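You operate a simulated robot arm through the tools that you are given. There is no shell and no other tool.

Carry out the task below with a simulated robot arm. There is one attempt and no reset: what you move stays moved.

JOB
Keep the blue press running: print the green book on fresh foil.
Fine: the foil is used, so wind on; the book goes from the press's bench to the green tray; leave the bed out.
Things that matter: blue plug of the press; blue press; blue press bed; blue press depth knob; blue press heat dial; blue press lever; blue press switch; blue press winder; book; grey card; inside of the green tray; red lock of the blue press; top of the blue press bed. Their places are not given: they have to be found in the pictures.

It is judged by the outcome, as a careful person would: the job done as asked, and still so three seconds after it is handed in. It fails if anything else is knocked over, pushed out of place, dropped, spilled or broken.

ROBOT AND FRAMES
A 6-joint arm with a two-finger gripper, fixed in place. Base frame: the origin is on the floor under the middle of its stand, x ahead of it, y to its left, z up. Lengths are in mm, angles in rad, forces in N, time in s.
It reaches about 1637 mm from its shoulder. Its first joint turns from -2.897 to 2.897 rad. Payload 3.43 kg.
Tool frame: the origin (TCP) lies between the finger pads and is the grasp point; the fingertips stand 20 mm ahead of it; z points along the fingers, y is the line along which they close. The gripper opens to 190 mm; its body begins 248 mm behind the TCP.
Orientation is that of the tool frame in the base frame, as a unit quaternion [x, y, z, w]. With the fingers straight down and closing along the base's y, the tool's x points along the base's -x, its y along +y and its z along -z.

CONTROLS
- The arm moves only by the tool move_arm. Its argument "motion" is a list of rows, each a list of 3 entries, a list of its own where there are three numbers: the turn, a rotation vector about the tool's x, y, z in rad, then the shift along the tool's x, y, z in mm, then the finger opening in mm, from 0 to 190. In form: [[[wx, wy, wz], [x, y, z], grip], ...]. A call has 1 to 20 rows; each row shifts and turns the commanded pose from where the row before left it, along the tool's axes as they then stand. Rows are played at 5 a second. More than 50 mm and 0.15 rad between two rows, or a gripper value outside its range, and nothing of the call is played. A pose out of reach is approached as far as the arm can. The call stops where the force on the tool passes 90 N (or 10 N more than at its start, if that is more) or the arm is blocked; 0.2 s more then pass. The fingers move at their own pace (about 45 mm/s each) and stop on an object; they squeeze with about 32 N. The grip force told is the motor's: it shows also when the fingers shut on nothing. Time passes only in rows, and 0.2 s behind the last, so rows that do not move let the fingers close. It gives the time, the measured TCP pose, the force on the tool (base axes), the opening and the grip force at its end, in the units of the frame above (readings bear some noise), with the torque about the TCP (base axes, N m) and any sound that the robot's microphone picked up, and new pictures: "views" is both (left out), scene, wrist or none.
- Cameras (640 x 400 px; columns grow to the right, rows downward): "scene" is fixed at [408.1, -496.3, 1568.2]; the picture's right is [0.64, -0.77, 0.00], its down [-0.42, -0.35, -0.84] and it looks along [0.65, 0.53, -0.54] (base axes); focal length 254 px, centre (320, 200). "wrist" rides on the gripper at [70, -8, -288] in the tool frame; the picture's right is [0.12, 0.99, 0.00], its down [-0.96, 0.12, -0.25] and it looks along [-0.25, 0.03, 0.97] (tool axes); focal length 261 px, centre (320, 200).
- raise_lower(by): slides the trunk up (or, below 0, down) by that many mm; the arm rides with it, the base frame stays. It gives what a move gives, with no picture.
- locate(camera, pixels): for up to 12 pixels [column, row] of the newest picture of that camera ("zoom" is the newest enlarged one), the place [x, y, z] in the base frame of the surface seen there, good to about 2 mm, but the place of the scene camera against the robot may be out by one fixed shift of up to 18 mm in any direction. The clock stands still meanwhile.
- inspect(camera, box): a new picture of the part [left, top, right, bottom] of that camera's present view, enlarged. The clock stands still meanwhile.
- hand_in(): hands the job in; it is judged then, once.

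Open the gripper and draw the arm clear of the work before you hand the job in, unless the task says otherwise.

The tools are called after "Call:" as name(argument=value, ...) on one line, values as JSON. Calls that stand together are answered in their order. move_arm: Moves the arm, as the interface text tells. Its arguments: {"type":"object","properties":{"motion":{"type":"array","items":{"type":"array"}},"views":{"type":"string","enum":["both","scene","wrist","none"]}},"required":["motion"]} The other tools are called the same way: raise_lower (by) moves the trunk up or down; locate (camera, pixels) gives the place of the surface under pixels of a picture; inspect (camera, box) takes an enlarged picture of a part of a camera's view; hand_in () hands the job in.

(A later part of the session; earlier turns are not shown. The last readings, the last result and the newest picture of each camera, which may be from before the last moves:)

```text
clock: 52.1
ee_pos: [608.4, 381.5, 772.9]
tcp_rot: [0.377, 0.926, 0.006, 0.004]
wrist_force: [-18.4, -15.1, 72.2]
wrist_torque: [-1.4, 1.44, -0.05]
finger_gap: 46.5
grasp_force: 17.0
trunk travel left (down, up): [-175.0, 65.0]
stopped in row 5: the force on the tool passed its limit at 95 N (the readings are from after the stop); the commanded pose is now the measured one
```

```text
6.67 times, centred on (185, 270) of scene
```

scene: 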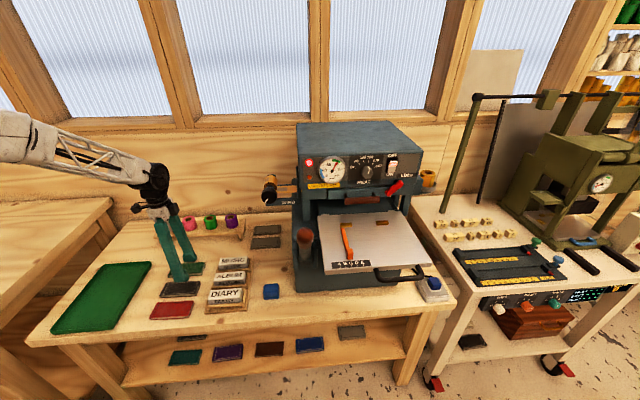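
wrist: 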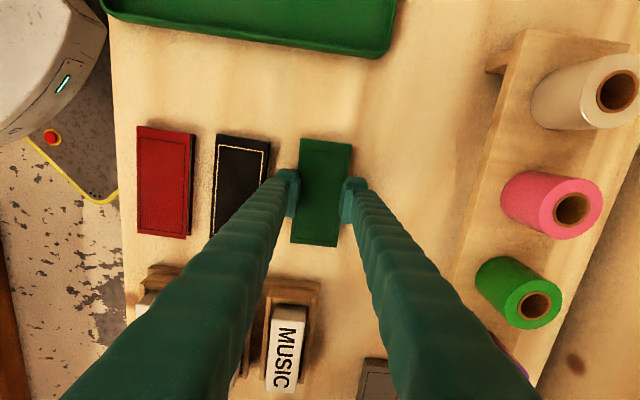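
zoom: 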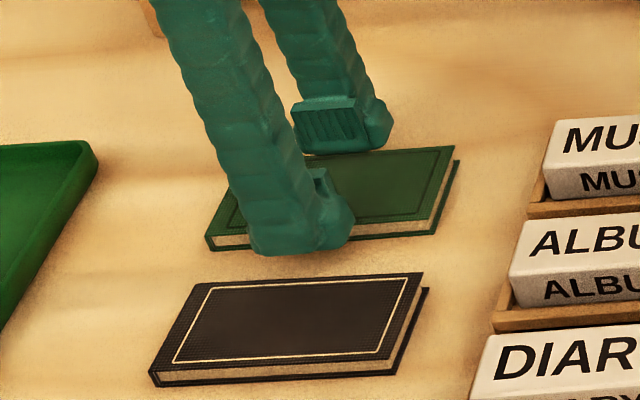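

The load sits on the front finger riding the book's edge. I lift off carefully, and will then measure how the fingertips move with opening, in free air.

Call:
move_arm(motion=[[[0, 0, 0], [0, 0, -4], 46], [[0, 0, 0], [0, 0, -8], 46], [[0, 0, 0], [0, 0, -15], 46], [[0, 0, 0], [0, 0, -10], 60], [[0, 0, 0], [0, 0, 0], 60]], views="both")

Call:
inspect(camera="wrist", box=[250, 120, 390, 260])

Call:
inspect(camera="scene", box=[150, 220, 220, 290])

```text
clock: 53.3
ee_pos: [608.8, 384.2, 803.6]
tcp_rot: [0.377, 0.926, 0.004, 0.002]
wrist_force: [0.4, -0.1, -0.7]
wrist_torque: [0.0, 0.01, -0.02]
finger_gap: 59.9
grasp_force: 0.1
trunk travel left (down, up): [-175.0, 65.0]
```

scene: 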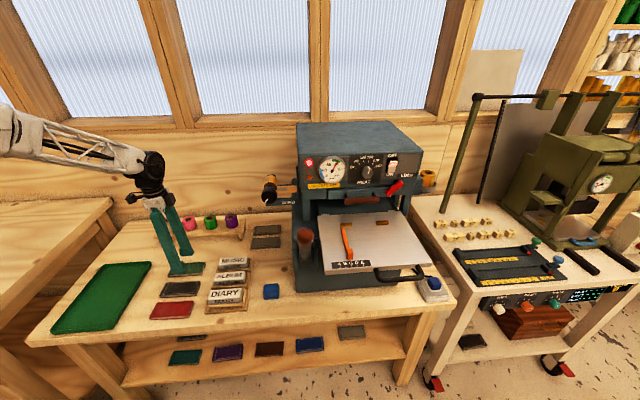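
wrist: 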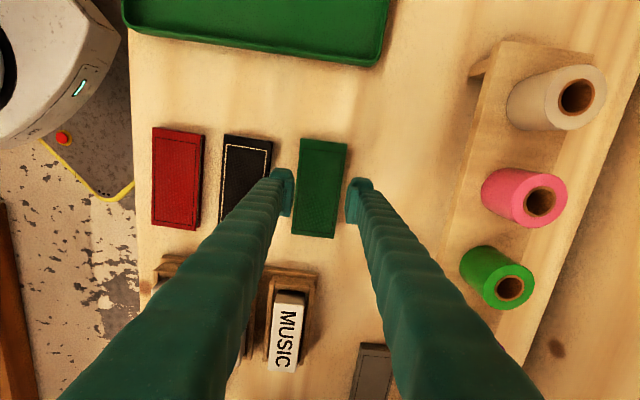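

```text
2.86 times, centred on (320, 190) of wrist
```

zoom: 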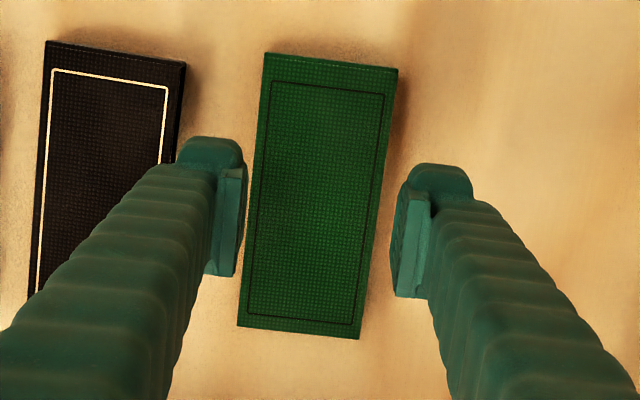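

```text
5.71 times, centred on (185, 255) of scene
```

zoom: 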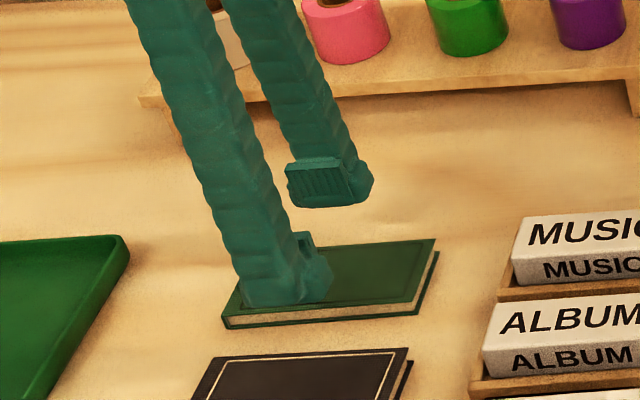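

The ribbed pads reach to the fingertips, so the tips must simply not have been low enough around the cover. I re-measure the book's edges and the fingertip points at this opening.

Call:
locate(camera="wrist", pixels=[[302, 145], [297, 200], [344, 150], [337, 205], [320, 170], [296, 170], [347, 165], [287, 170], [278, 168], [292, 178], [366, 180], [356, 185]])

Call:
locate(camera="scene", pixels=[[184, 284], [200, 282], [185, 280], [208, 250], [187, 273], [207, 266]])

```text
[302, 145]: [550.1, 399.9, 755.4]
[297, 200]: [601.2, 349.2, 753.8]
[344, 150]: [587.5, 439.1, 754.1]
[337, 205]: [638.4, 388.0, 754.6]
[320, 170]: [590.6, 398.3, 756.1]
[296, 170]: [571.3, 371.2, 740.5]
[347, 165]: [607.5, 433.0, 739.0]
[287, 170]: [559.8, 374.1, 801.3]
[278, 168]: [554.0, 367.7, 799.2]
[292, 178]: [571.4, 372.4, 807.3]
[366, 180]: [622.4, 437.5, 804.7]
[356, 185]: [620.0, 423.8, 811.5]
```

```text
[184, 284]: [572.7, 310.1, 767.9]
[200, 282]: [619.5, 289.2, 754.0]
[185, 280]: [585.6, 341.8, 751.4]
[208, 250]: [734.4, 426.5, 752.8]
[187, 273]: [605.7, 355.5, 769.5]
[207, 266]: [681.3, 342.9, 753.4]
```

The tips retract a few mm when open, so they were barely over the cover edge. I re-centre on the book (3 mm toward the front), level the tool, and go about 5 mm lower, checking for contact.

Call:
move_arm(motion=[[[0.009, 0, 0], [0, -3, 8], 72], [[0, 0, 0], [0, 0, 12], 72], [[0, 0, 0], [0, 0, 12], 72], [[0, 0, 0], [0, 0, 8], 72], [[0, 0, 0], [0, 0, 4], 72], [[0, 0, 0], [0, 0, 0], 72], [[0, 0, 0], [0, 0, 0], 72]], views="both")

Call:
inspect(camera="scene", box=[150, 230, 220, 300])

```text
clock: 54.9
ee_pos: [607.0, 381.4, 762.9]
tcp_rot: [0.378, 0.926, 0.0, 0.0]
wrist_force: [-0.1, 0.5, 0.5]
wrist_torque: [0.03, 0.01, 0.0]
finger_gap: 72.0
grasp_force: 0.1
trunk travel left (down, up): [-175.0, 65.0]
```

scene: 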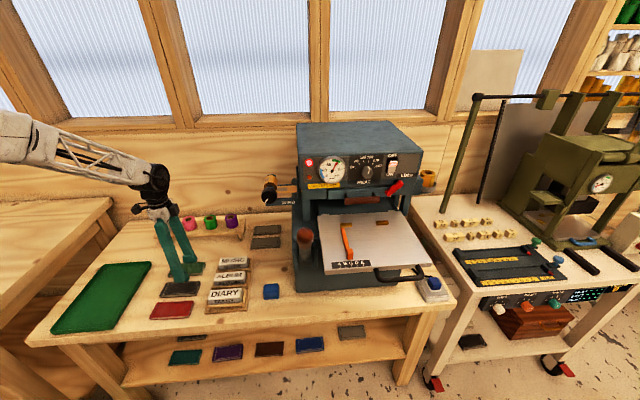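
wrist: 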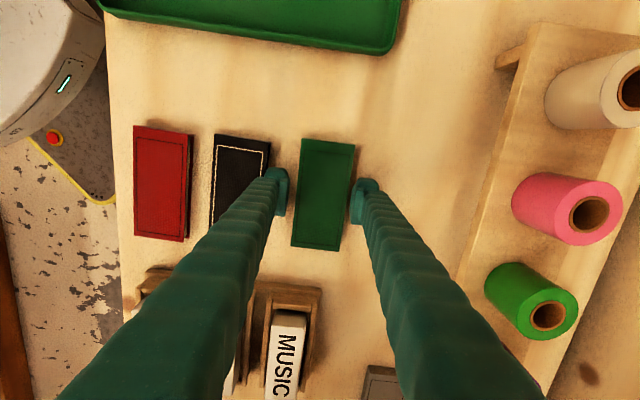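

```text
5.71 times, centred on (185, 265) of scene
```

zoom: 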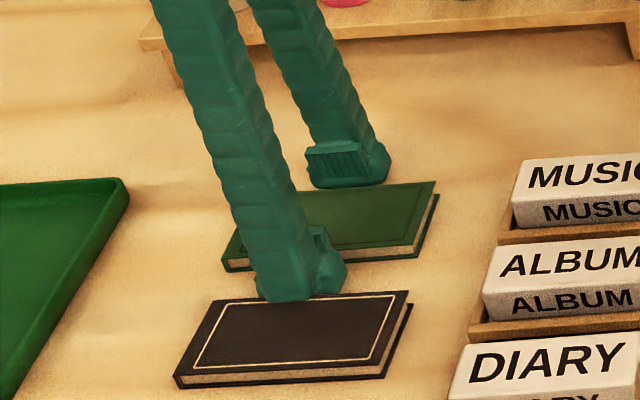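

No contact yet at 762.9. I go down in small steps to find the bench.

Call:
move_arm(motion=[[[0, 0, 0], [0, 0, 2.5], 72], [[0, 0, 0], [0, 0, 0], 72], [[0, 0, 0], [0, 0, 2.5], 72], [[0, 0, 0], [0, 0, 0], 72], [[0, 0, 0], [0, 0, 0], 72]], views="wrist")

```text
clock: 56.1
ee_pos: [605.9, 380.4, 759.9]
tcp_rot: [0.377, 0.926, 0.002, 0.002]
wrist_force: [7.5, 4.0, 78.5]
wrist_torque: [-3.65, 3.64, 0.13]
finger_gap: 73.6
grasp_force: 1.8
trunk travel left (down, up): [-175.0, 65.0]
```

wrist: 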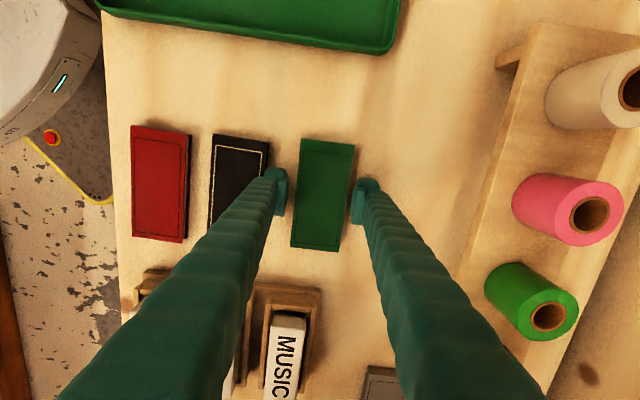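

The front finger's outer side is touching the black book's edge (load 66 mm in front of centre). I lift at once, shift 5.5 mm away from the black book, and try again.

Call:
move_arm(motion=[[[0, 0, 0], [0, 0, -4], 72], [[0, 0, 0], [0, 0, -6], 72], [[0, 0, 0], [0, 5.5, 0], 72], [[0, 0, 0], [0, 0, 0], 72]], views="both")

Call:
inspect(camera="wrist", box=[200, 110, 390, 260])

Call:
locate(camera="wrist", pixels=[[228, 138], [265, 150], [216, 225], [250, 150], [150, 130], [185, 140]])

```text
clock: 57.1
ee_pos: [610.4, 383.0, 764.8]
tcp_rot: [0.378, 0.926, -0.001, -0.001]
wrist_force: [0.1, 0.8, -0.3]
wrist_torque: [0.02, 0.05, 0.0]
finger_gap: 72.0
grasp_force: 0.0
trunk travel left (down, up): [-175.0, 65.0]
```

scene: 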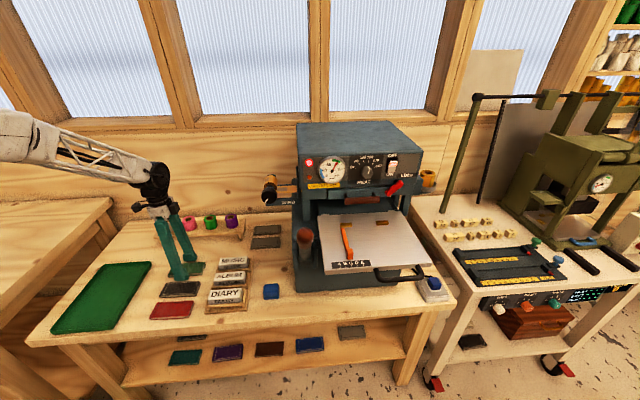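
wrist: 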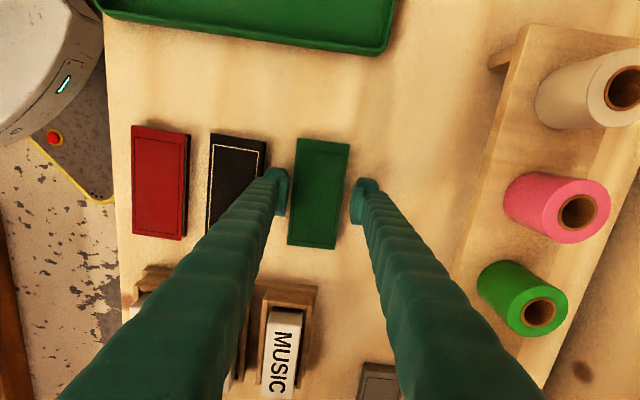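

```text
2.67 times, centred on (295, 185) of wrist
```

zoom: 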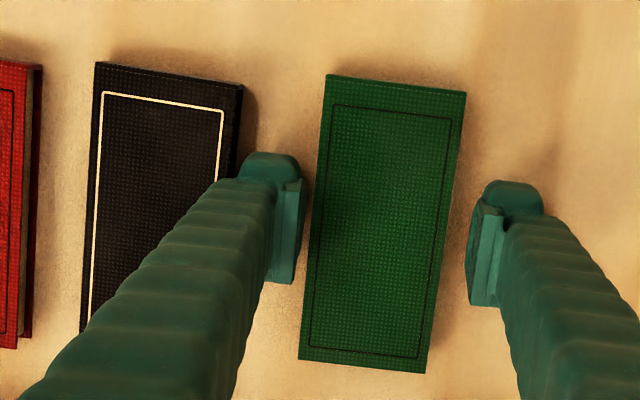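

```text
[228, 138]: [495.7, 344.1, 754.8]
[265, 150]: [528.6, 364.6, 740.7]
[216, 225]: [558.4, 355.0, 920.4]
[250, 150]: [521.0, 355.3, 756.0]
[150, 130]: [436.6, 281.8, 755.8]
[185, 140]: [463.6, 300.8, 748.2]
```

Now there is room on both sides of the front finger (black edge s≈630, finger ≈634–664, green ≈668). I step down again slowly.

Call:
move_arm(motion=[[[0, 0, 0], [0, 0, 2.5], 72], [[0, 0, 0], [0, 0, 0], 72], [[0, 0, 0], [0, 0, 2.5], 72], [[0, 0, 0], [0, 0, 0], 72], [[0, 0, 0], [0, 0, 0], 72]], views="none")

```text
clock: 58.3
ee_pos: [610.8, 383.2, 761.2]
tcp_rot: [0.377, 0.926, 0.001, 0.0]
wrist_force: [-1.0, 0.4, -0.1]
wrist_torque: [0.01, -0.01, 0.03]
finger_gap: 72.1
grasp_force: 0.1
trunk travel left (down, up): [-175.0, 65.0]
```

Still free at 761. Two more small steps.

Call:
move_arm(motion=[[[0, 0, 0], [0, 0, 1.5], 72], [[0, 0, 0], [0, 0, 0], 72], [[0, 0, 0], [0, 0, 1.5], 72], [[0, 0, 0], [0, 0, 0], 72], [[0, 0, 0], [0, 0, 0], 72]], views="wrist")

```text
clock: 59.5
ee_pos: [611.5, 383.5, 758.9]
tcp_rot: [0.377, 0.926, 0.001, 0.0]
wrist_force: [2.1, -0.2, 16.5]
wrist_torque: [-0.31, 0.28, 0.04]
finger_gap: 72.7
grasp_force: 0.8
trunk travel left (down, up): [-175.0, 65.0]
```

wrist: 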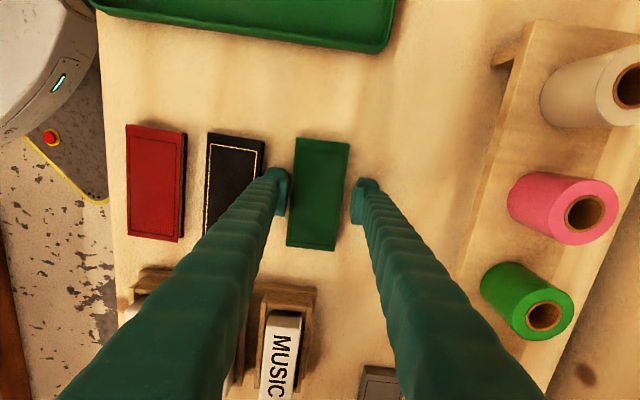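

The fingertips touch the bench at TCP z≈759 (light 16 N). I raise 1.5 mm and close slowly, watching whether the gap stops at the book's ~57 mm width.

Call:
move_arm(motion=[[[0, 0, 0], [0, 0, -1.5], 72], [[0, 0, 0], [0, 0, 0], 68], [[0, 0, 0], [0, 0, 0], 64], [[0, 0, 0], [0, 0, 0], 60], [[0, 0, 0], [0, 0, 0], 57]], views="wrist")

Call:
inspect(camera="wrist", box=[230, 110, 410, 260])

```text
clock: 60.7
ee_pos: [612.1, 383.4, 758.5]
tcp_rot: [0.377, 0.926, 0.0, 0.0]
wrist_force: [-1.1, -2.2, 13.5]
wrist_torque: [-0.23, 0.23, 0.02]
finger_gap: 58.8
grasp_force: 30.8
trunk travel left (down, up): [-175.0, 65.0]
```

wrist: 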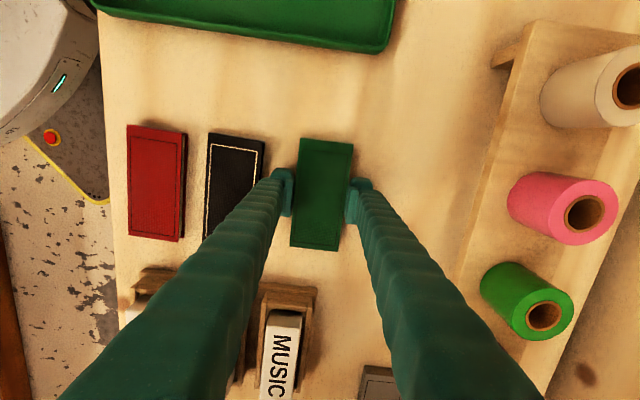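

```text
2.67 times, centred on (320, 185) of wrist
```

zoom: 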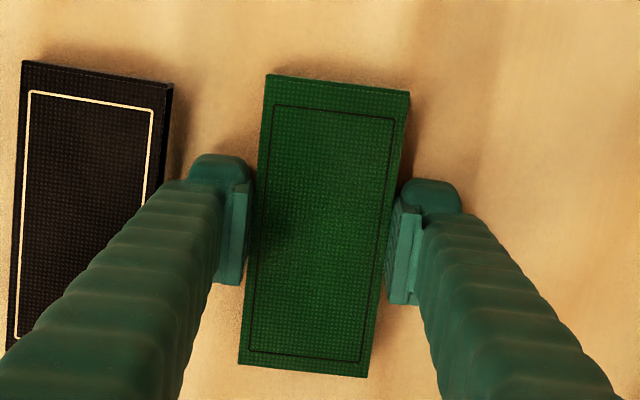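

The book is now held (gap 58.8 mm, grip force 31). I firm the command slightly and lift 30 mm to test the grip.

Call:
move_arm(motion=[[[0, 0, 0], [0, 0, 0], 54], [[0, 0, 0], [0, 0, 0], 52], [[0, 0, 0], [0, 0, 0], 52]], views="none")

```text
clock: 61.5
ee_pos: [611.0, 384.6, 759.4]
tcp_rot: [0.377, 0.926, 0.001, 0.0]
wrist_force: [-2.6, -2.7, 13.3]
wrist_torque: [-0.07, 0.14, -0.02]
finger_gap: 59.0
grasp_force: 32.0
trunk travel left (down, up): [-175.0, 65.0]
```

The grip is stable at 59 mm and 32 N. I lift slowly by 30 mm and check.

Call:
move_arm(motion=[[[0, 0, 0], [0, 0, -5], 50], [[0, 0, 0], [0, 0, -10], 50], [[0, 0, 0], [0, 0, -15], 50], [[0, 0, 0], [0, 0, 0], 50]], views="both")

Call:
inspect(camera="wrist", box=[230, 110, 410, 260])

Call:
inspect(camera="scene", box=[150, 220, 220, 290])

```text
clock: 62.5
ee_pos: [610.1, 385.8, 788.3]
tcp_rot: [0.376, 0.926, 0.0, 0.0]
wrist_force: [-0.4, -0.4, -0.9]
wrist_torque: [0.01, 0.06, 0.04]
finger_gap: 58.8
grasp_force: 32.5
trunk travel left (down, up): [-175.0, 65.0]
```

scene: 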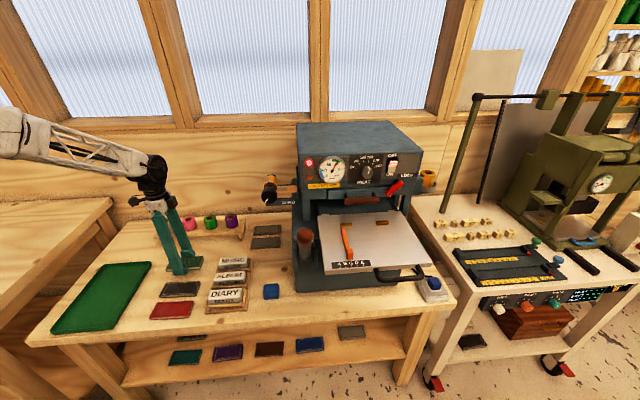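
wrist: 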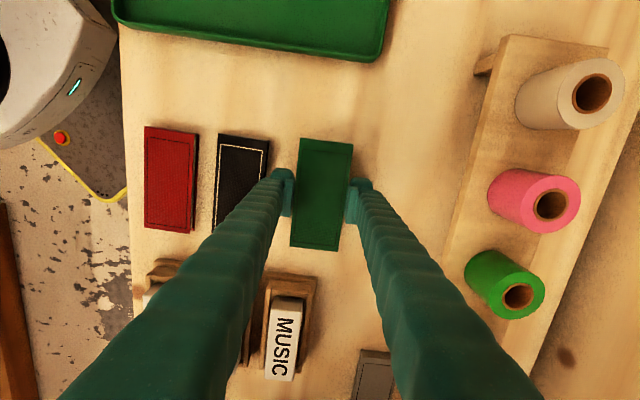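

```text
2.67 times, centred on (320, 185) of wrist
```

zoom: 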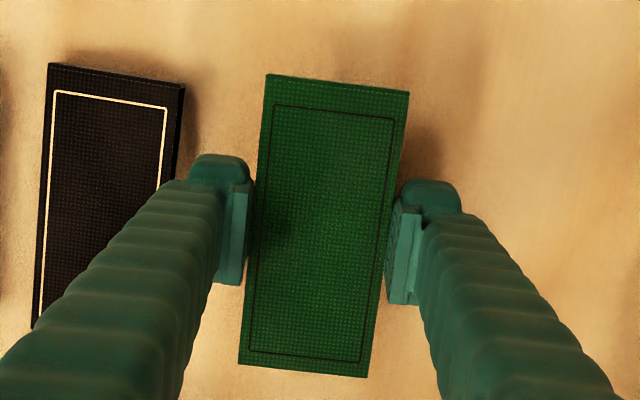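

```text
5.71 times, centred on (185, 255) of scene
```

zoom: 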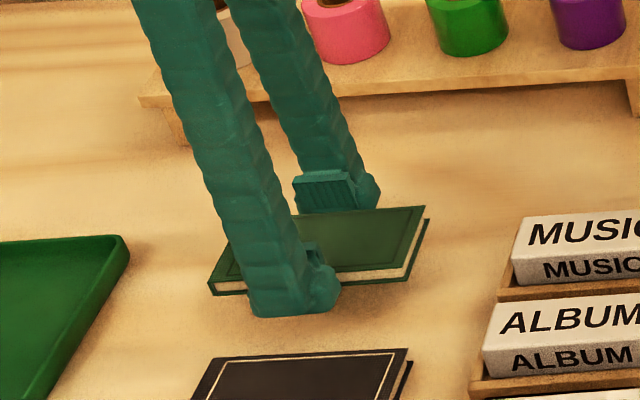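

The book is held level and lifted. I raise the trunk by its 65 mm to gain overhead reach above the bed, then carry the book up.

Call:
raise_lower(by=65)

```text
clock: 63.5
ee_pos: [610.6, 385.7, 854.6]
tcp_rot: [0.377, 0.926, 0.0, 0.0]
wrist_force: [0.8, 0.1, -0.8]
wrist_torque: [0.01, 0.03, 0.04]
finger_gap: 58.8
grasp_force: 31.6
trunk travel left (down, up): [-240.0, 0.0]
```

Trunk is up, book still held (gap 58.8). I lift straight up to about z=1235.

Call:
move_arm(motion=[[[0, 0, 0], [0, 0, -25], 50], [[0, 0, 0], [0, 0, -40], 50], [[0, 0, 0], [0, 0, -45], 50], [[0, 0, 0], [0, 0, -45], 50], [[0, 0, 0], [0, 0, -45], 50], [[0, 0, 0], [0, 0, -45], 50], [[0, 0, 0], [0, 0, -45], 50], [[0, 0, 0], [0, 0, -45], 50], [[0, 0, 0], [0, 0, -30], 50], [[0, 0, 0], [0, 0, -15], 50]], views="scene")

```text
clock: 65.7
ee_pos: [611.4, 384.3, 1234.0]
tcp_rot: [0.377, 0.926, 0.0, -0.001]
wrist_force: [0.1, 0.7, -0.4]
wrist_torque: [-0.02, 0.0, 0.02]
finger_gap: 58.7
grasp_force: 32.2
trunk travel left (down, up): [-240.0, 0.0]
```

scene: 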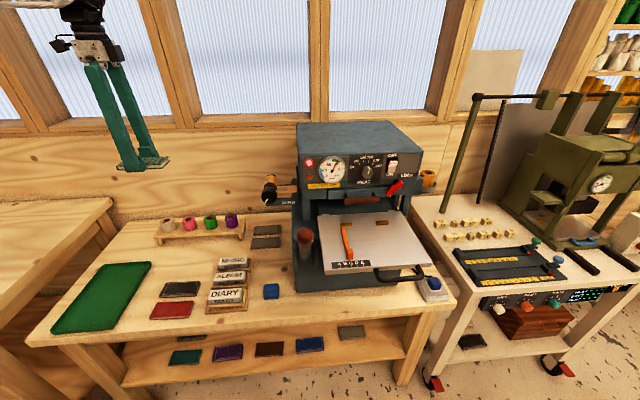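

I carry the book toward the press at z≈1234, passing above the winder and behind the lever.

Call:
move_arm(motion=[[[0, 0, 0], [-20, -10, 0], 50], [[0, 0, 0], [-41, -20.2, 0], 50], [[0, 0, 0], [-41, -20.2, 0], 50], [[0, 0, 0], [-41, -20.2, 0], 50], [[0, 0, 0], [-41, -20.2, 0], 50], [[0, 0, 0], [-41, -20.2, 0], 50], [[0, 0, 0], [-41, -20.2, 0], 50], [[0, 0, 0], [-41, -20.2, 0], 50], [[0, 0, 0], [-41, -20.2, 0], 50], [[0, 0, 0], [-41, -20.2, 0], 50], [[0, 0, 0], [-41, -20.2, 0], 50], [[0, 0, 0], [-41, -20.2, 0], 50]], views="both")

```text
clock: 68.3
ee_pos: [785.1, -110.1, 1232.7]
tcp_rot: [0.377, 0.926, 0.0, 0.0]
wrist_force: [-0.8, 1.0, -0.4]
wrist_torque: [-0.17, -0.07, 0.03]
finger_gap: 58.8
grasp_force: 32.1
trunk travel left (down, up): [-240.0, 0.0]
```

scene: 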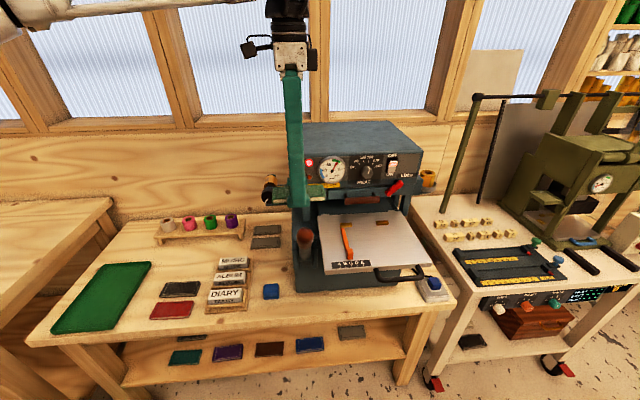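
wrist: 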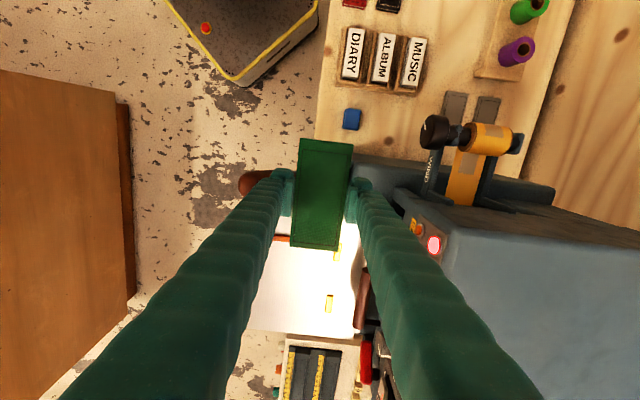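

All clear. I continue over the bed to about (s 440, t 835) at the same height.

Call:
move_arm(motion=[[[0, 0, 0], [-39, -6, 0], 50], [[0, 0, 0], [-39, -6, 0], 50], [[0, 0, 0], [-39, -6, 0], 50], [[0, 0, 0], [-39, -6, 0], 50], [[0, 0, 0], [-39, -6, 0], 50], [[0, 0, 0], [0, 0, 0], 50]], views="both")

Call:
inspect(camera="wrist", box=[220, 100, 420, 300])

```text
clock: 69.7
ee_pos: [905.2, -267.4, 1231.6]
tcp_rot: [0.378, 0.926, 0.0, -0.001]
wrist_force: [0.3, -0.6, -2.1]
wrist_torque: [0.0, 0.11, -0.02]
finger_gap: 58.7
grasp_force: 31.7
trunk travel left (down, up): [-240.0, 0.0]
```

scene: 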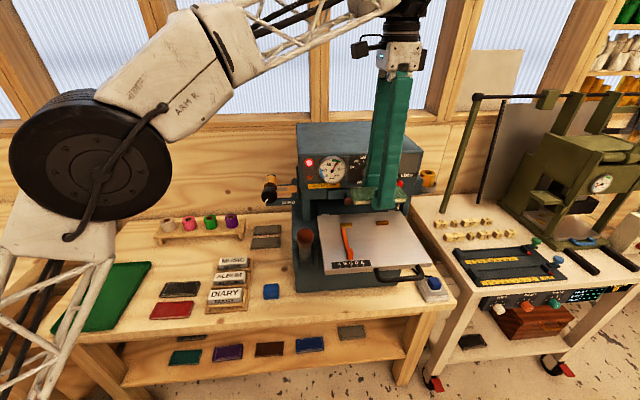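
wrist: 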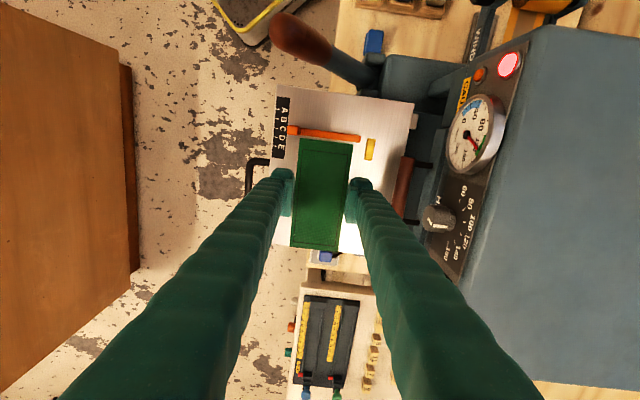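

```text
2.00 times, centred on (320, 200) of wrist
```

zoom: 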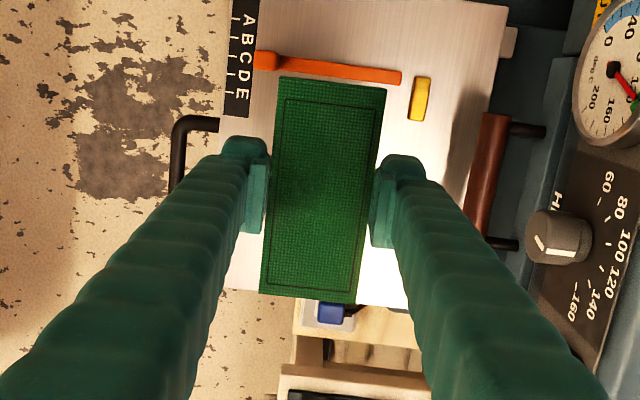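

I now locate the orange stop, left yellow stop and the held book's edges precisely in this view.

Call:
locate(camera="wrist", pixels=[[330, 135], [340, 136], [315, 134], [300, 135], [355, 138], [370, 150], [367, 150], [373, 150], [370, 141], [368, 158], [400, 120], [300, 110]])

Call:
locate(camera="zoom", pixels=[[285, 82], [380, 92], [350, 295], [268, 285], [325, 185], [350, 80], [350, 68], [300, 62], [300, 76], [405, 100], [270, 55], [246, 110]])

```text
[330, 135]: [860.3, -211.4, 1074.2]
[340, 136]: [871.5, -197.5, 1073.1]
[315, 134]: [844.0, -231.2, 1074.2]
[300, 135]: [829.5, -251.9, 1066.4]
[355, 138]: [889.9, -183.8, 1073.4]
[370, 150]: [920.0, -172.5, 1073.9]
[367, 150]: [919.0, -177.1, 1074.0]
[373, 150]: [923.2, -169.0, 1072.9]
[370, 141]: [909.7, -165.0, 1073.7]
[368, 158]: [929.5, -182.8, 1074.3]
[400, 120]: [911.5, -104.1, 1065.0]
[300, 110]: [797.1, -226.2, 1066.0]
```

```text
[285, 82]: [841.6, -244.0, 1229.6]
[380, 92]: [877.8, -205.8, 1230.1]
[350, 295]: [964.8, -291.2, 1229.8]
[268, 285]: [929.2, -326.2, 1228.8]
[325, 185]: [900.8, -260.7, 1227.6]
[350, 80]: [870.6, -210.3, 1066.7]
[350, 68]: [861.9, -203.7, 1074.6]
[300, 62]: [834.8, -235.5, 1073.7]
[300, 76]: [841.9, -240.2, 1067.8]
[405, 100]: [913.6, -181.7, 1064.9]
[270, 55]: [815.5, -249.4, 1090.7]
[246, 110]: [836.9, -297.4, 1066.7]
```

The held book is square to the press, its left end 2 mm right of the orange stop (t≈768) and its back edge about 41 mm short of the yellow stops (s≈511). I check the type-holder handle and right yellow stop for finger clearance.

Call:
locate(camera="zoom", pixels=[[490, 130], [478, 200], [495, 240], [525, 130], [470, 225], [380, 280], [400, 290], [240, 280], [420, 300], [500, 180]])

Call:
inspect(camera="scene", box=[310, 150, 450, 290])

```text
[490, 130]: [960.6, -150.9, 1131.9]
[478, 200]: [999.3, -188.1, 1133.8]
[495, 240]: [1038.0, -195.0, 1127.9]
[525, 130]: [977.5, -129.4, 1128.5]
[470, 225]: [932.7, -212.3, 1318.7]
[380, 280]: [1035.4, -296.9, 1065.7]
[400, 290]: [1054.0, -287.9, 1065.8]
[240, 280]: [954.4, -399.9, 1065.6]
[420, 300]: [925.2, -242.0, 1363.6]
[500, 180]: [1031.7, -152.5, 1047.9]
```

```text
2.86 times, centred on (380, 220) of scene
```

zoom: 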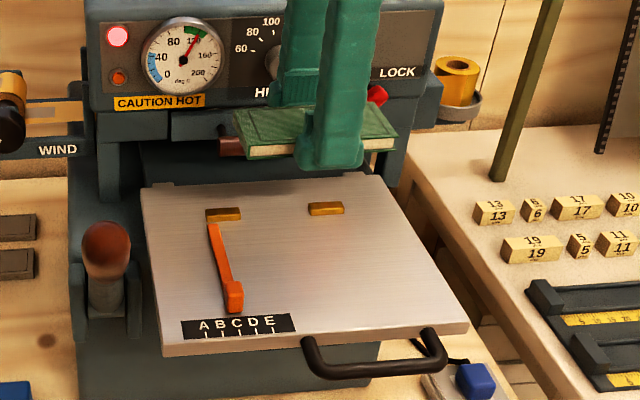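

The holder's handle front is at s≈555, leaving enough room. I shift 22 mm toward the stops and 4 mm right, then lower to about 7 mm above the bed.

Call:
move_arm(motion=[[[0, 0, 0], [-4, 22, 0], 50], [[0, 0, 0], [0, 0, 30], 50], [[0, 0, 0], [0, 0, 35], 50], [[0, 0, 0], [0, 0, 35], 50], [[0, 0, 0], [0, 0, 20], 50], [[0, 0, 0], [0, 0, 12], 50], [[0, 0, 0], [0, 0, 6], 50], [[0, 0, 0], [0, 0, 0], 50], [[0, 0, 0], [0, 0, 0], 50]], views="both")

Call:
inspect(camera="wrist", box=[220, 100, 420, 300])

Call:
inspect(camera="scene", box=[310, 190, 450, 290])

```text
clock: 71.7
ee_pos: [922.4, -256.1, 1095.8]
tcp_rot: [0.377, 0.926, 0.0, 0.0]
wrist_force: [-0.3, -0.1, -1.9]
wrist_torque: [0.02, 0.01, 0.0]
finger_gap: 58.7
grasp_force: 32.4
trunk travel left (down, up): [-240.0, 0.0]
```

scene: 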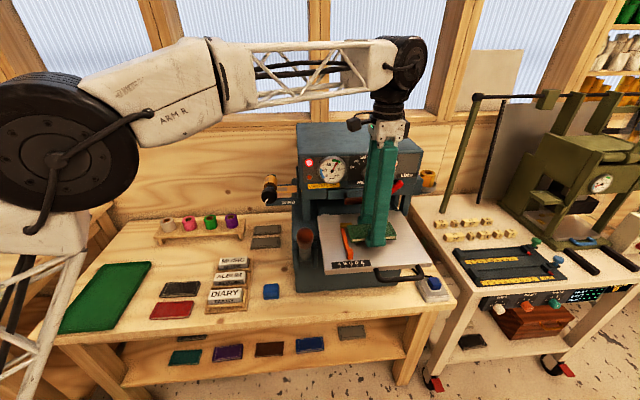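
wrist: 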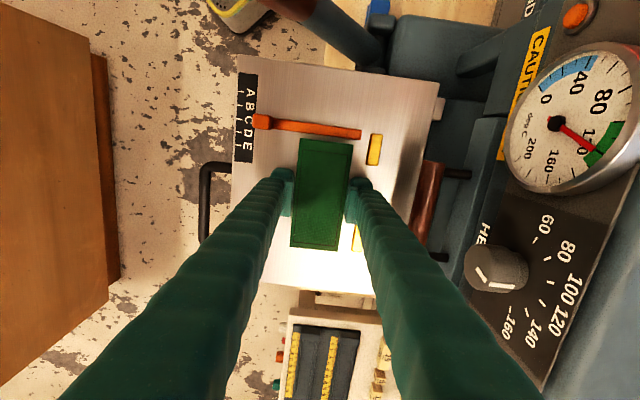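

```text
2.00 times, centred on (320, 200) of wrist
```

zoom: 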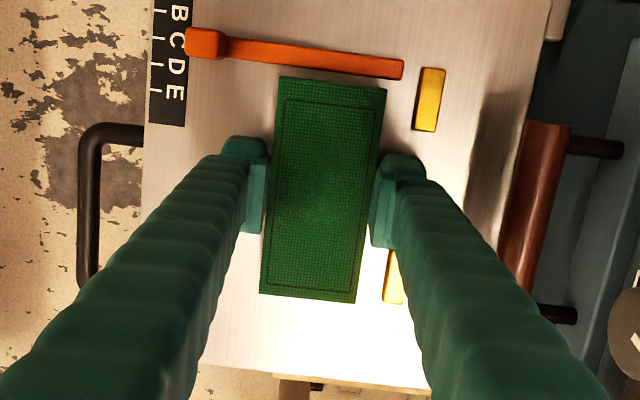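

```text
4.00 times, centred on (380, 240) of scene
```

zoom: 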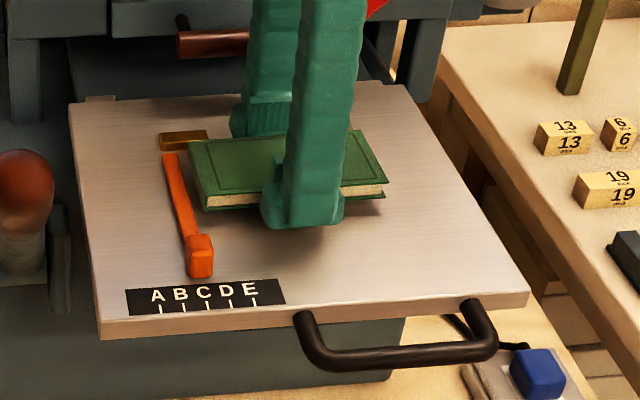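

The book hovers about 10 mm above the bed, left end just right of the orange stop. I lower gently in small steps until contact.

Call:
move_arm(motion=[[[0, 0, 0], [0, 0, 5], 50], [[0, 0, 0], [0, 0, 0], 50], [[0, 0, 0], [0, 0, 2], 50], [[0, 0, 0], [0, 0, 0], 50], [[0, 0, 0], [0, 0, 1.5], 50], [[0, 0, 0], [0, 0, 0], 50]], views="none")

```text
clock: 73.1
ee_pos: [921.7, -256.0, 1086.9]
tcp_rot: [0.378, 0.926, 0.0, 0.0]
wrist_force: [-0.1, -0.4, -0.2]
wrist_torque: [0.01, 0.01, 0.01]
finger_gap: 58.5
grasp_force: 31.8
trunk travel left (down, up): [-240.0, 0.0]
```

No contact yet at 1086.9; one more mm at a time.

Call:
move_arm(motion=[[[0, 0, 0], [0, 0, 1], 50], [[0, 0, 0], [0, 0, 0], 50], [[0, 0, 0], [0, 0, 0.8], 50], [[0, 0, 0], [0, 0, 0], 50]], views="none")

```text
clock: 74.1
ee_pos: [921.6, -256.4, 1086.0]
tcp_rot: [0.377, 0.926, 0.0, 0.001]
wrist_force: [0.2, -0.6, -2.0]
wrist_torque: [-0.01, -0.04, 0.01]
finger_gap: 58.5
grasp_force: 32.0
trunk travel left (down, up): [-240.0, 0.0]
```

Still free. I lower another 1.5 mm.

Call:
move_arm(motion=[[[0, 0, 0], [0, 0, 1], 50], [[0, 0, 0], [0, 0, 0], 50], [[0, 0, 0], [0, 0, 0.7], 50], [[0, 0, 0], [0, 0, 0], 50], [[0, 0, 0], [0, 0, 0], 50]], views="wrist")

```text
clock: 75.3
ee_pos: [921.5, -255.4, 1085.5]
tcp_rot: [0.377, 0.926, 0.001, 0.001]
wrist_force: [1.5, -2.9, 15.3]
wrist_torque: [-0.08, 0.21, 0.08]
finger_gap: 58.5
grasp_force: 31.9
trunk travel left (down, up): [-240.0, 0.0]
```

wrist: 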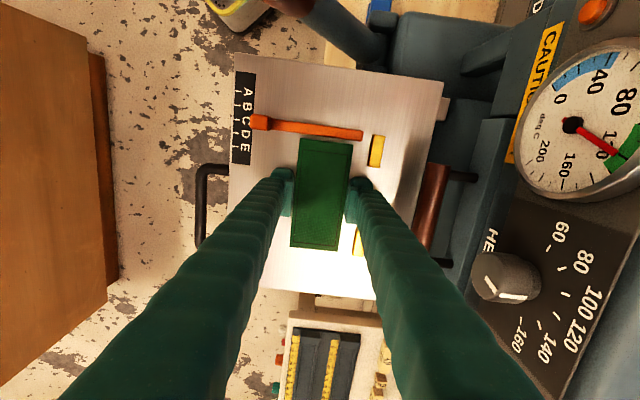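

Contact with the bed at 15 N. I ease up 1 mm and slide the held book toward the yellow stops, stopping short by a few mm.

Call:
move_arm(motion=[[[0, 0, 0], [0, 0, -1.2], 50], [[0, 0, 0], [0, 5, 0], 50], [[0, 0, 0], [0, 5, 0], 50], [[0, 0, 0], [0, 5, 0], 50], [[0, 0, 0], [0, 0, 0], 50]], views="both")

Call:
inspect(camera="wrist", box=[240, 100, 400, 270])

Call:
inspect(camera="scene", box=[320, 200, 440, 290])

```text
clock: 76.5
ee_pos: [932.8, -244.2, 1084.8]
tcp_rot: [0.377, 0.926, 0.0, 0.0]
wrist_force: [0.1, -1.2, 6.1]
wrist_torque: [-0.1, 0.04, -0.02]
finger_gap: 58.6
grasp_force: 31.7
trunk travel left (down, up): [-240.0, 0.0]
```

scene: 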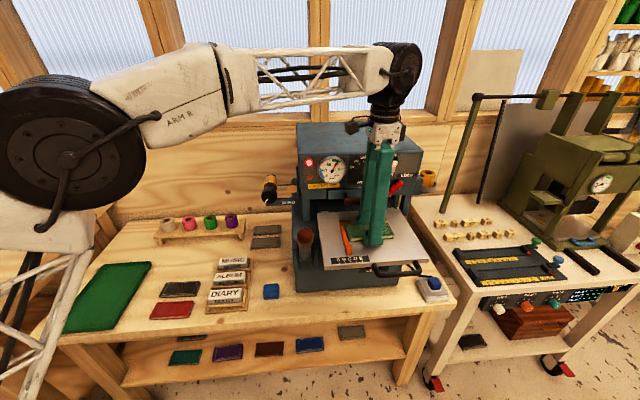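
wrist: 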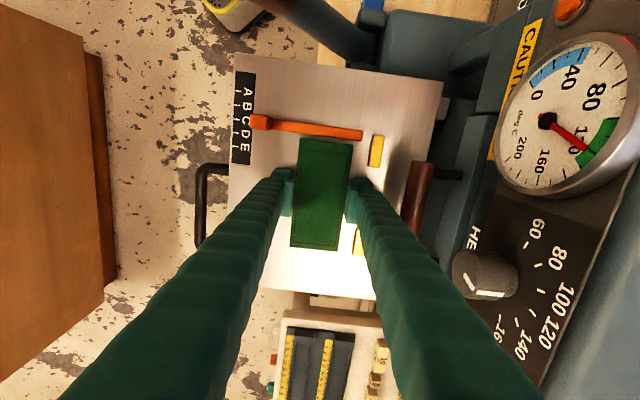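

```text
2.35 times, centred on (320, 185) of wrist
```

zoom: 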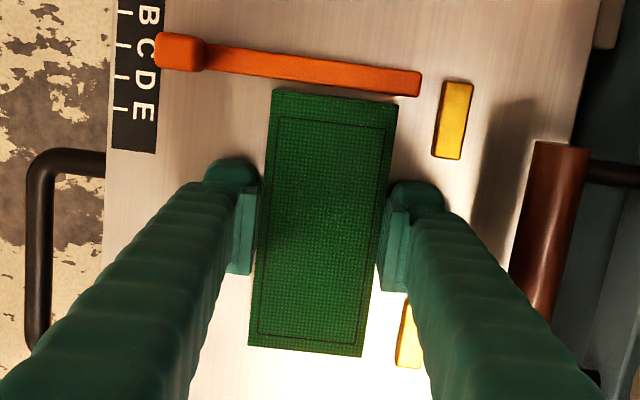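

```text
4.44 times, centred on (380, 245) of scene
```

zoom: 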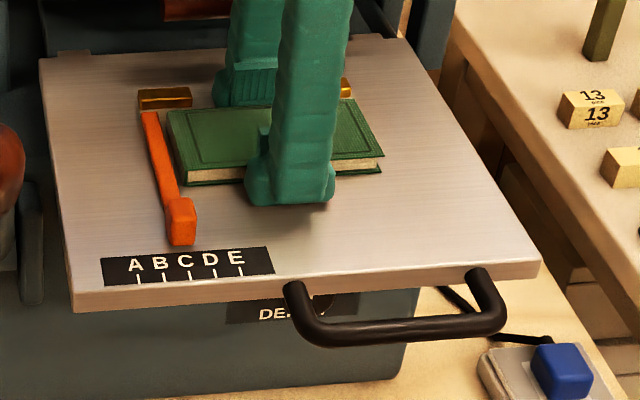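

The bed moved in with the book (the stops kept their place relative to the book), so the bed slides freely. I lift the book 2.5 mm clear of the bed and slide it 16 mm toward the stops.

Call:
move_arm(motion=[[[0, 0, 0], [0, 0, -3], 50], [[0, 0, 0], [0, 0, 0], 50], [[0, 0, 0], [0, 5, 0], 50], [[0, 0, 0], [0, 5, 0], 50], [[0, 0, 0], [0, 5, 0], 50], [[0, 0, 0], [0, 0, 0], 50]], views="wrist")

Call:
inspect(camera="wrist", box=[240, 100, 400, 270])

```text
clock: 77.9
ee_pos: [941.9, -233.9, 1089.6]
tcp_rot: [0.378, 0.926, 0.0, 0.001]
wrist_force: [0.0, 0.6, -1.0]
wrist_torque: [0.0, 0.0, 0.0]
finger_gap: 58.6
grasp_force: 31.5
trunk travel left (down, up): [-240.0, 0.0]
```

wrist: 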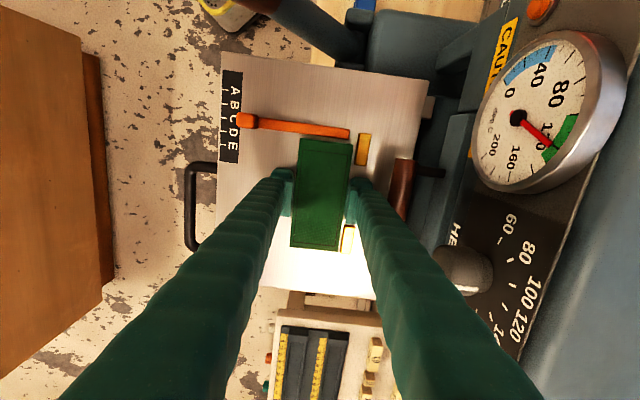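

```text
2.35 times, centred on (320, 185) of wrist
```

zoom: 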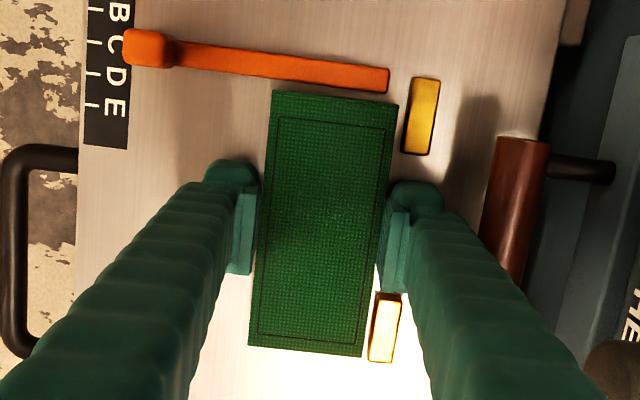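

The bed is now ~16 mm further in than before, which brings the back finger too near the type-holder handle. I lower the book onto the bed and drag the bed back out by the same amount.

Call:
move_arm(motion=[[[0, 0, 0], [0, 0, 3], 50], [[0, 0, 0], [0, 0, 1.5], 50], [[0, 0, 0], [0, 0, 0.7], 50], [[0, 0, 0], [0, 0, 0], 50]], views="none")

```text
clock: 78.9
ee_pos: [941.9, -233.3, 1085.9]
tcp_rot: [0.377, 0.926, 0.0, 0.001]
wrist_force: [2.1, -3.4, 25.4]
wrist_torque: [0.0, 0.56, 0.22]
finger_gap: 58.8
grasp_force: 31.9
trunk travel left (down, up): [-240.0, 0.0]
```

Contact is 25 N; now I drag outward 20 mm and watch the force and whether the bed follows.

Call:
move_arm(motion=[[[0, 0, 0], [0, -5, 0], 50], [[0, 0, 0], [0, -5, 0], 50], [[0, 0, 0], [0, -5, 0], 50], [[0, 0, 0], [0, -5, 0], 50], [[0, 0, 0], [0, 0, 0], 50]], views="wrist")

Call:
inspect(camera="wrist", box=[240, 100, 400, 270])

```text
clock: 80.1
ee_pos: [929.0, -246.3, 1084.9]
tcp_rot: [0.378, 0.926, 0.0, 0.001]
wrist_force: [11.3, 16.2, 40.5]
wrist_torque: [-0.04, -0.03, 0.05]
finger_gap: 58.7
grasp_force: 31.9
trunk travel left (down, up): [-240.0, 0.0]
```

wrist: 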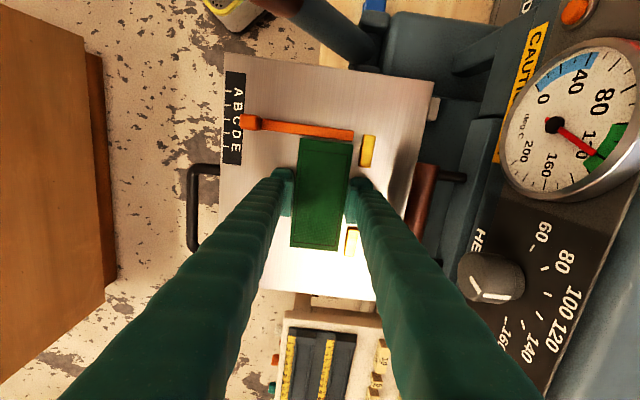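

```text
2.35 times, centred on (320, 185) of wrist
```

zoom: 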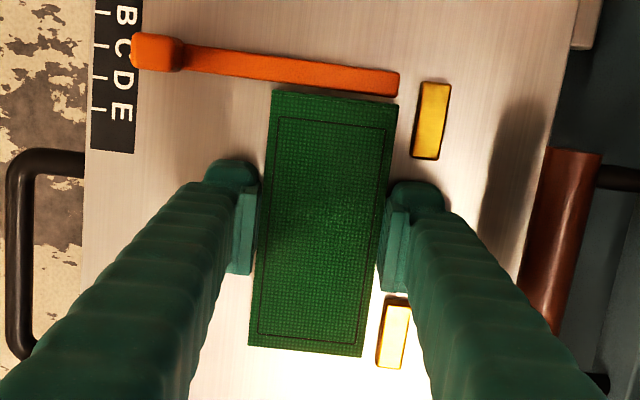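

The bed is back at its outer limit (20 N resisting). I lift 4 mm and slide the held book toward the stops in small steps.

Call:
move_arm(motion=[[[0, 0, 0], [0, 0, -5.5], 50], [[0, 0, 0], [0, 0, 0], 50], [[0, 0, 0], [0, 3, 0], 50], [[0, 0, 0], [0, 2, 0], 50], [[0, 0, 0], [0, 2, 0], 50], [[0, 0, 0], [0, 0, 0], 50]], views="wrist")

Call:
inspect(camera="wrist", box=[240, 100, 400, 270])

```text
clock: 81.5
ee_pos: [935.2, -243.4, 1089.1]
tcp_rot: [0.378, 0.926, 0.001, 0.0]
wrist_force: [-0.3, -0.6, 0.1]
wrist_torque: [0.01, 0.0, -0.01]
finger_gap: 58.7
grasp_force: 32.1
trunk travel left (down, up): [-240.0, 0.0]
```

wrist: 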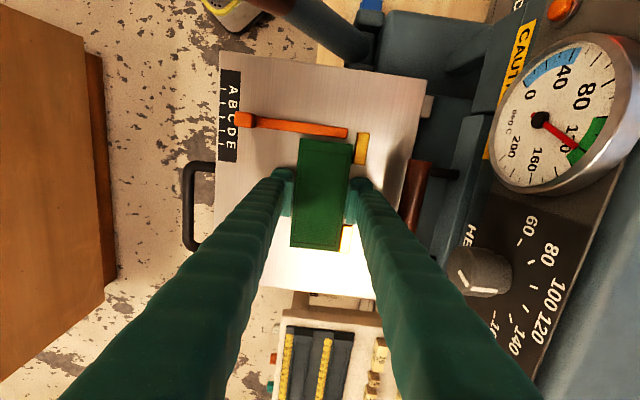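

```text
2.35 times, centred on (320, 185) of wrist
```

zoom: 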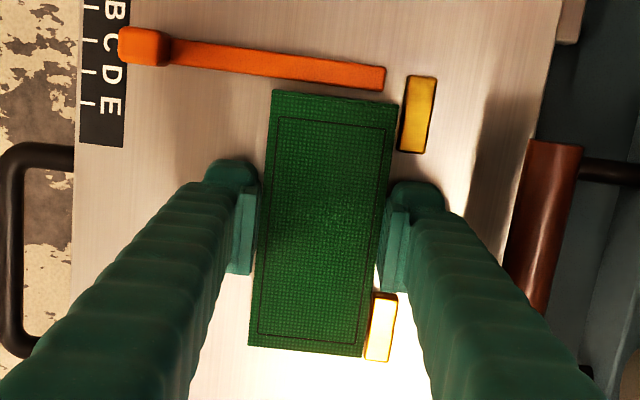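

About 3 mm remain to the yellow stops and 5–6 mm to the orange one. I slide 3 mm more in depth, then 4 mm left, checking force.

Call:
move_arm(motion=[[[0, 0, 0], [0, 1.5, 0], 50], [[0, 0, 0], [0, 1.5, 0], 50], [[0, 0, 0], [0, 0, 0], 50], [[0, 0, 0], [2, 0, 0], 50], [[0, 0, 0], [2, 0, 0], 50], [[0, 0, 0], [0, 0, 0], 50]], views="wrist")

Call:
inspect(camera="wrist", box=[240, 100, 400, 270])

```text
clock: 82.9
ee_pos: [933.6, -238.4, 1088.8]
tcp_rot: [0.378, 0.926, 0.0, 0.0]
wrist_force: [-1.0, -1.7, 0.4]
wrist_torque: [-0.04, -0.03, -0.15]
finger_gap: 58.7
grasp_force: 32.4
trunk travel left (down, up): [-240.0, 0.0]
```

wrist: 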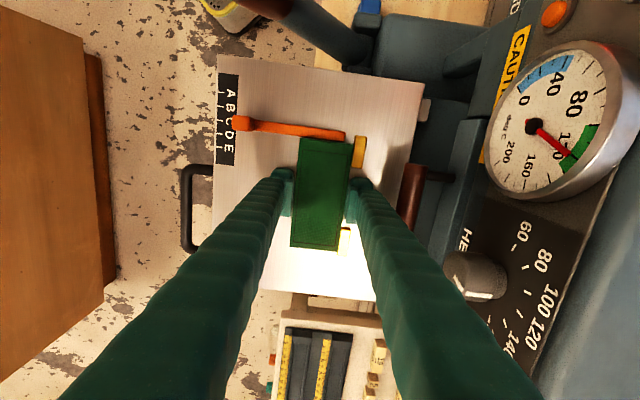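

```text
2.35 times, centred on (320, 185) of wrist
```

zoom: 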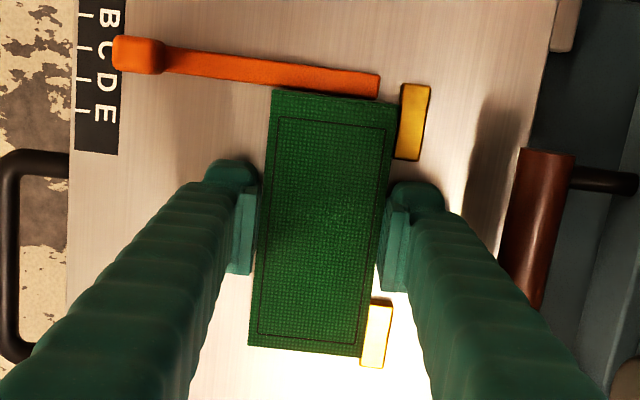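

Light contact with the yellow stops (2 N). Now I move left in 1 mm steps until the book's end touches the orange stop.

Call:
move_arm(motion=[[[0, 0, 0], [1, 0, 0], 50], [[0, 0, 0], [1, 0, 0], 50], [[0, 0, 0], [0, 0, 0], 50], [[0, 0, 0], [0, 0, 0], 50]], views="none")

```text
clock: 83.9
ee_pos: [931.6, -236.9, 1087.1]
tcp_rot: [0.377, 0.926, 0.0, 0.0]
wrist_force: [0.7, -1.3, -1.0]
wrist_torque: [-0.01, -0.03, -0.07]
finger_gap: 58.9
grasp_force: 32.1
trunk travel left (down, up): [-240.0, 0.0]
```

Call:
move_arm(motion=[[[0, 0, 0], [1, 0, 0], 50], [[0, 0, 0], [0, 0, 0], 50], [[0, 0, 0], [0.7, 0, 0], 50], [[0, 0, 0], [0, 0, 0], 50]], views="wrist")

Call:
inspect(camera="wrist", box=[240, 100, 400, 270])

```text
clock: 84.9
ee_pos: [929.9, -235.6, 1088.9]
tcp_rot: [0.378, 0.926, -0.001, 0.0]
wrist_force: [0.8, -0.5, -0.6]
wrist_torque: [-0.04, 0.0, -0.04]
finger_gap: 59.0
grasp_force: 31.6
trunk travel left (down, up): [-240.0, 0.0]
```

wrist: 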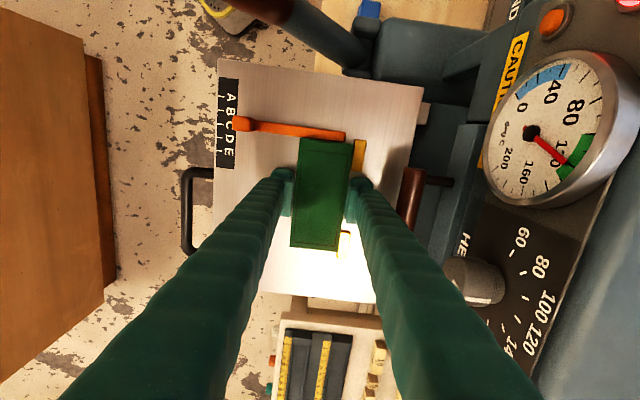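

```text
2.35 times, centred on (320, 185) of wrist
```

zoom: 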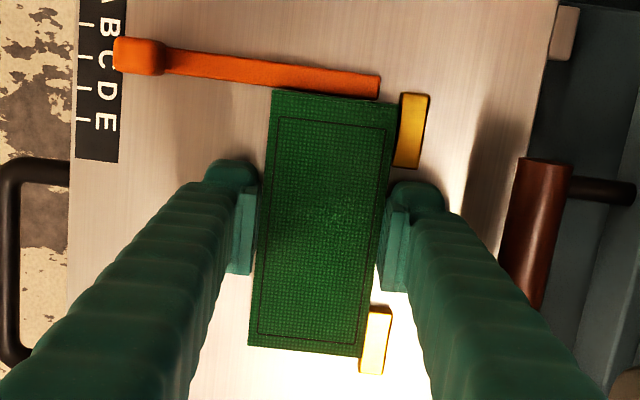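

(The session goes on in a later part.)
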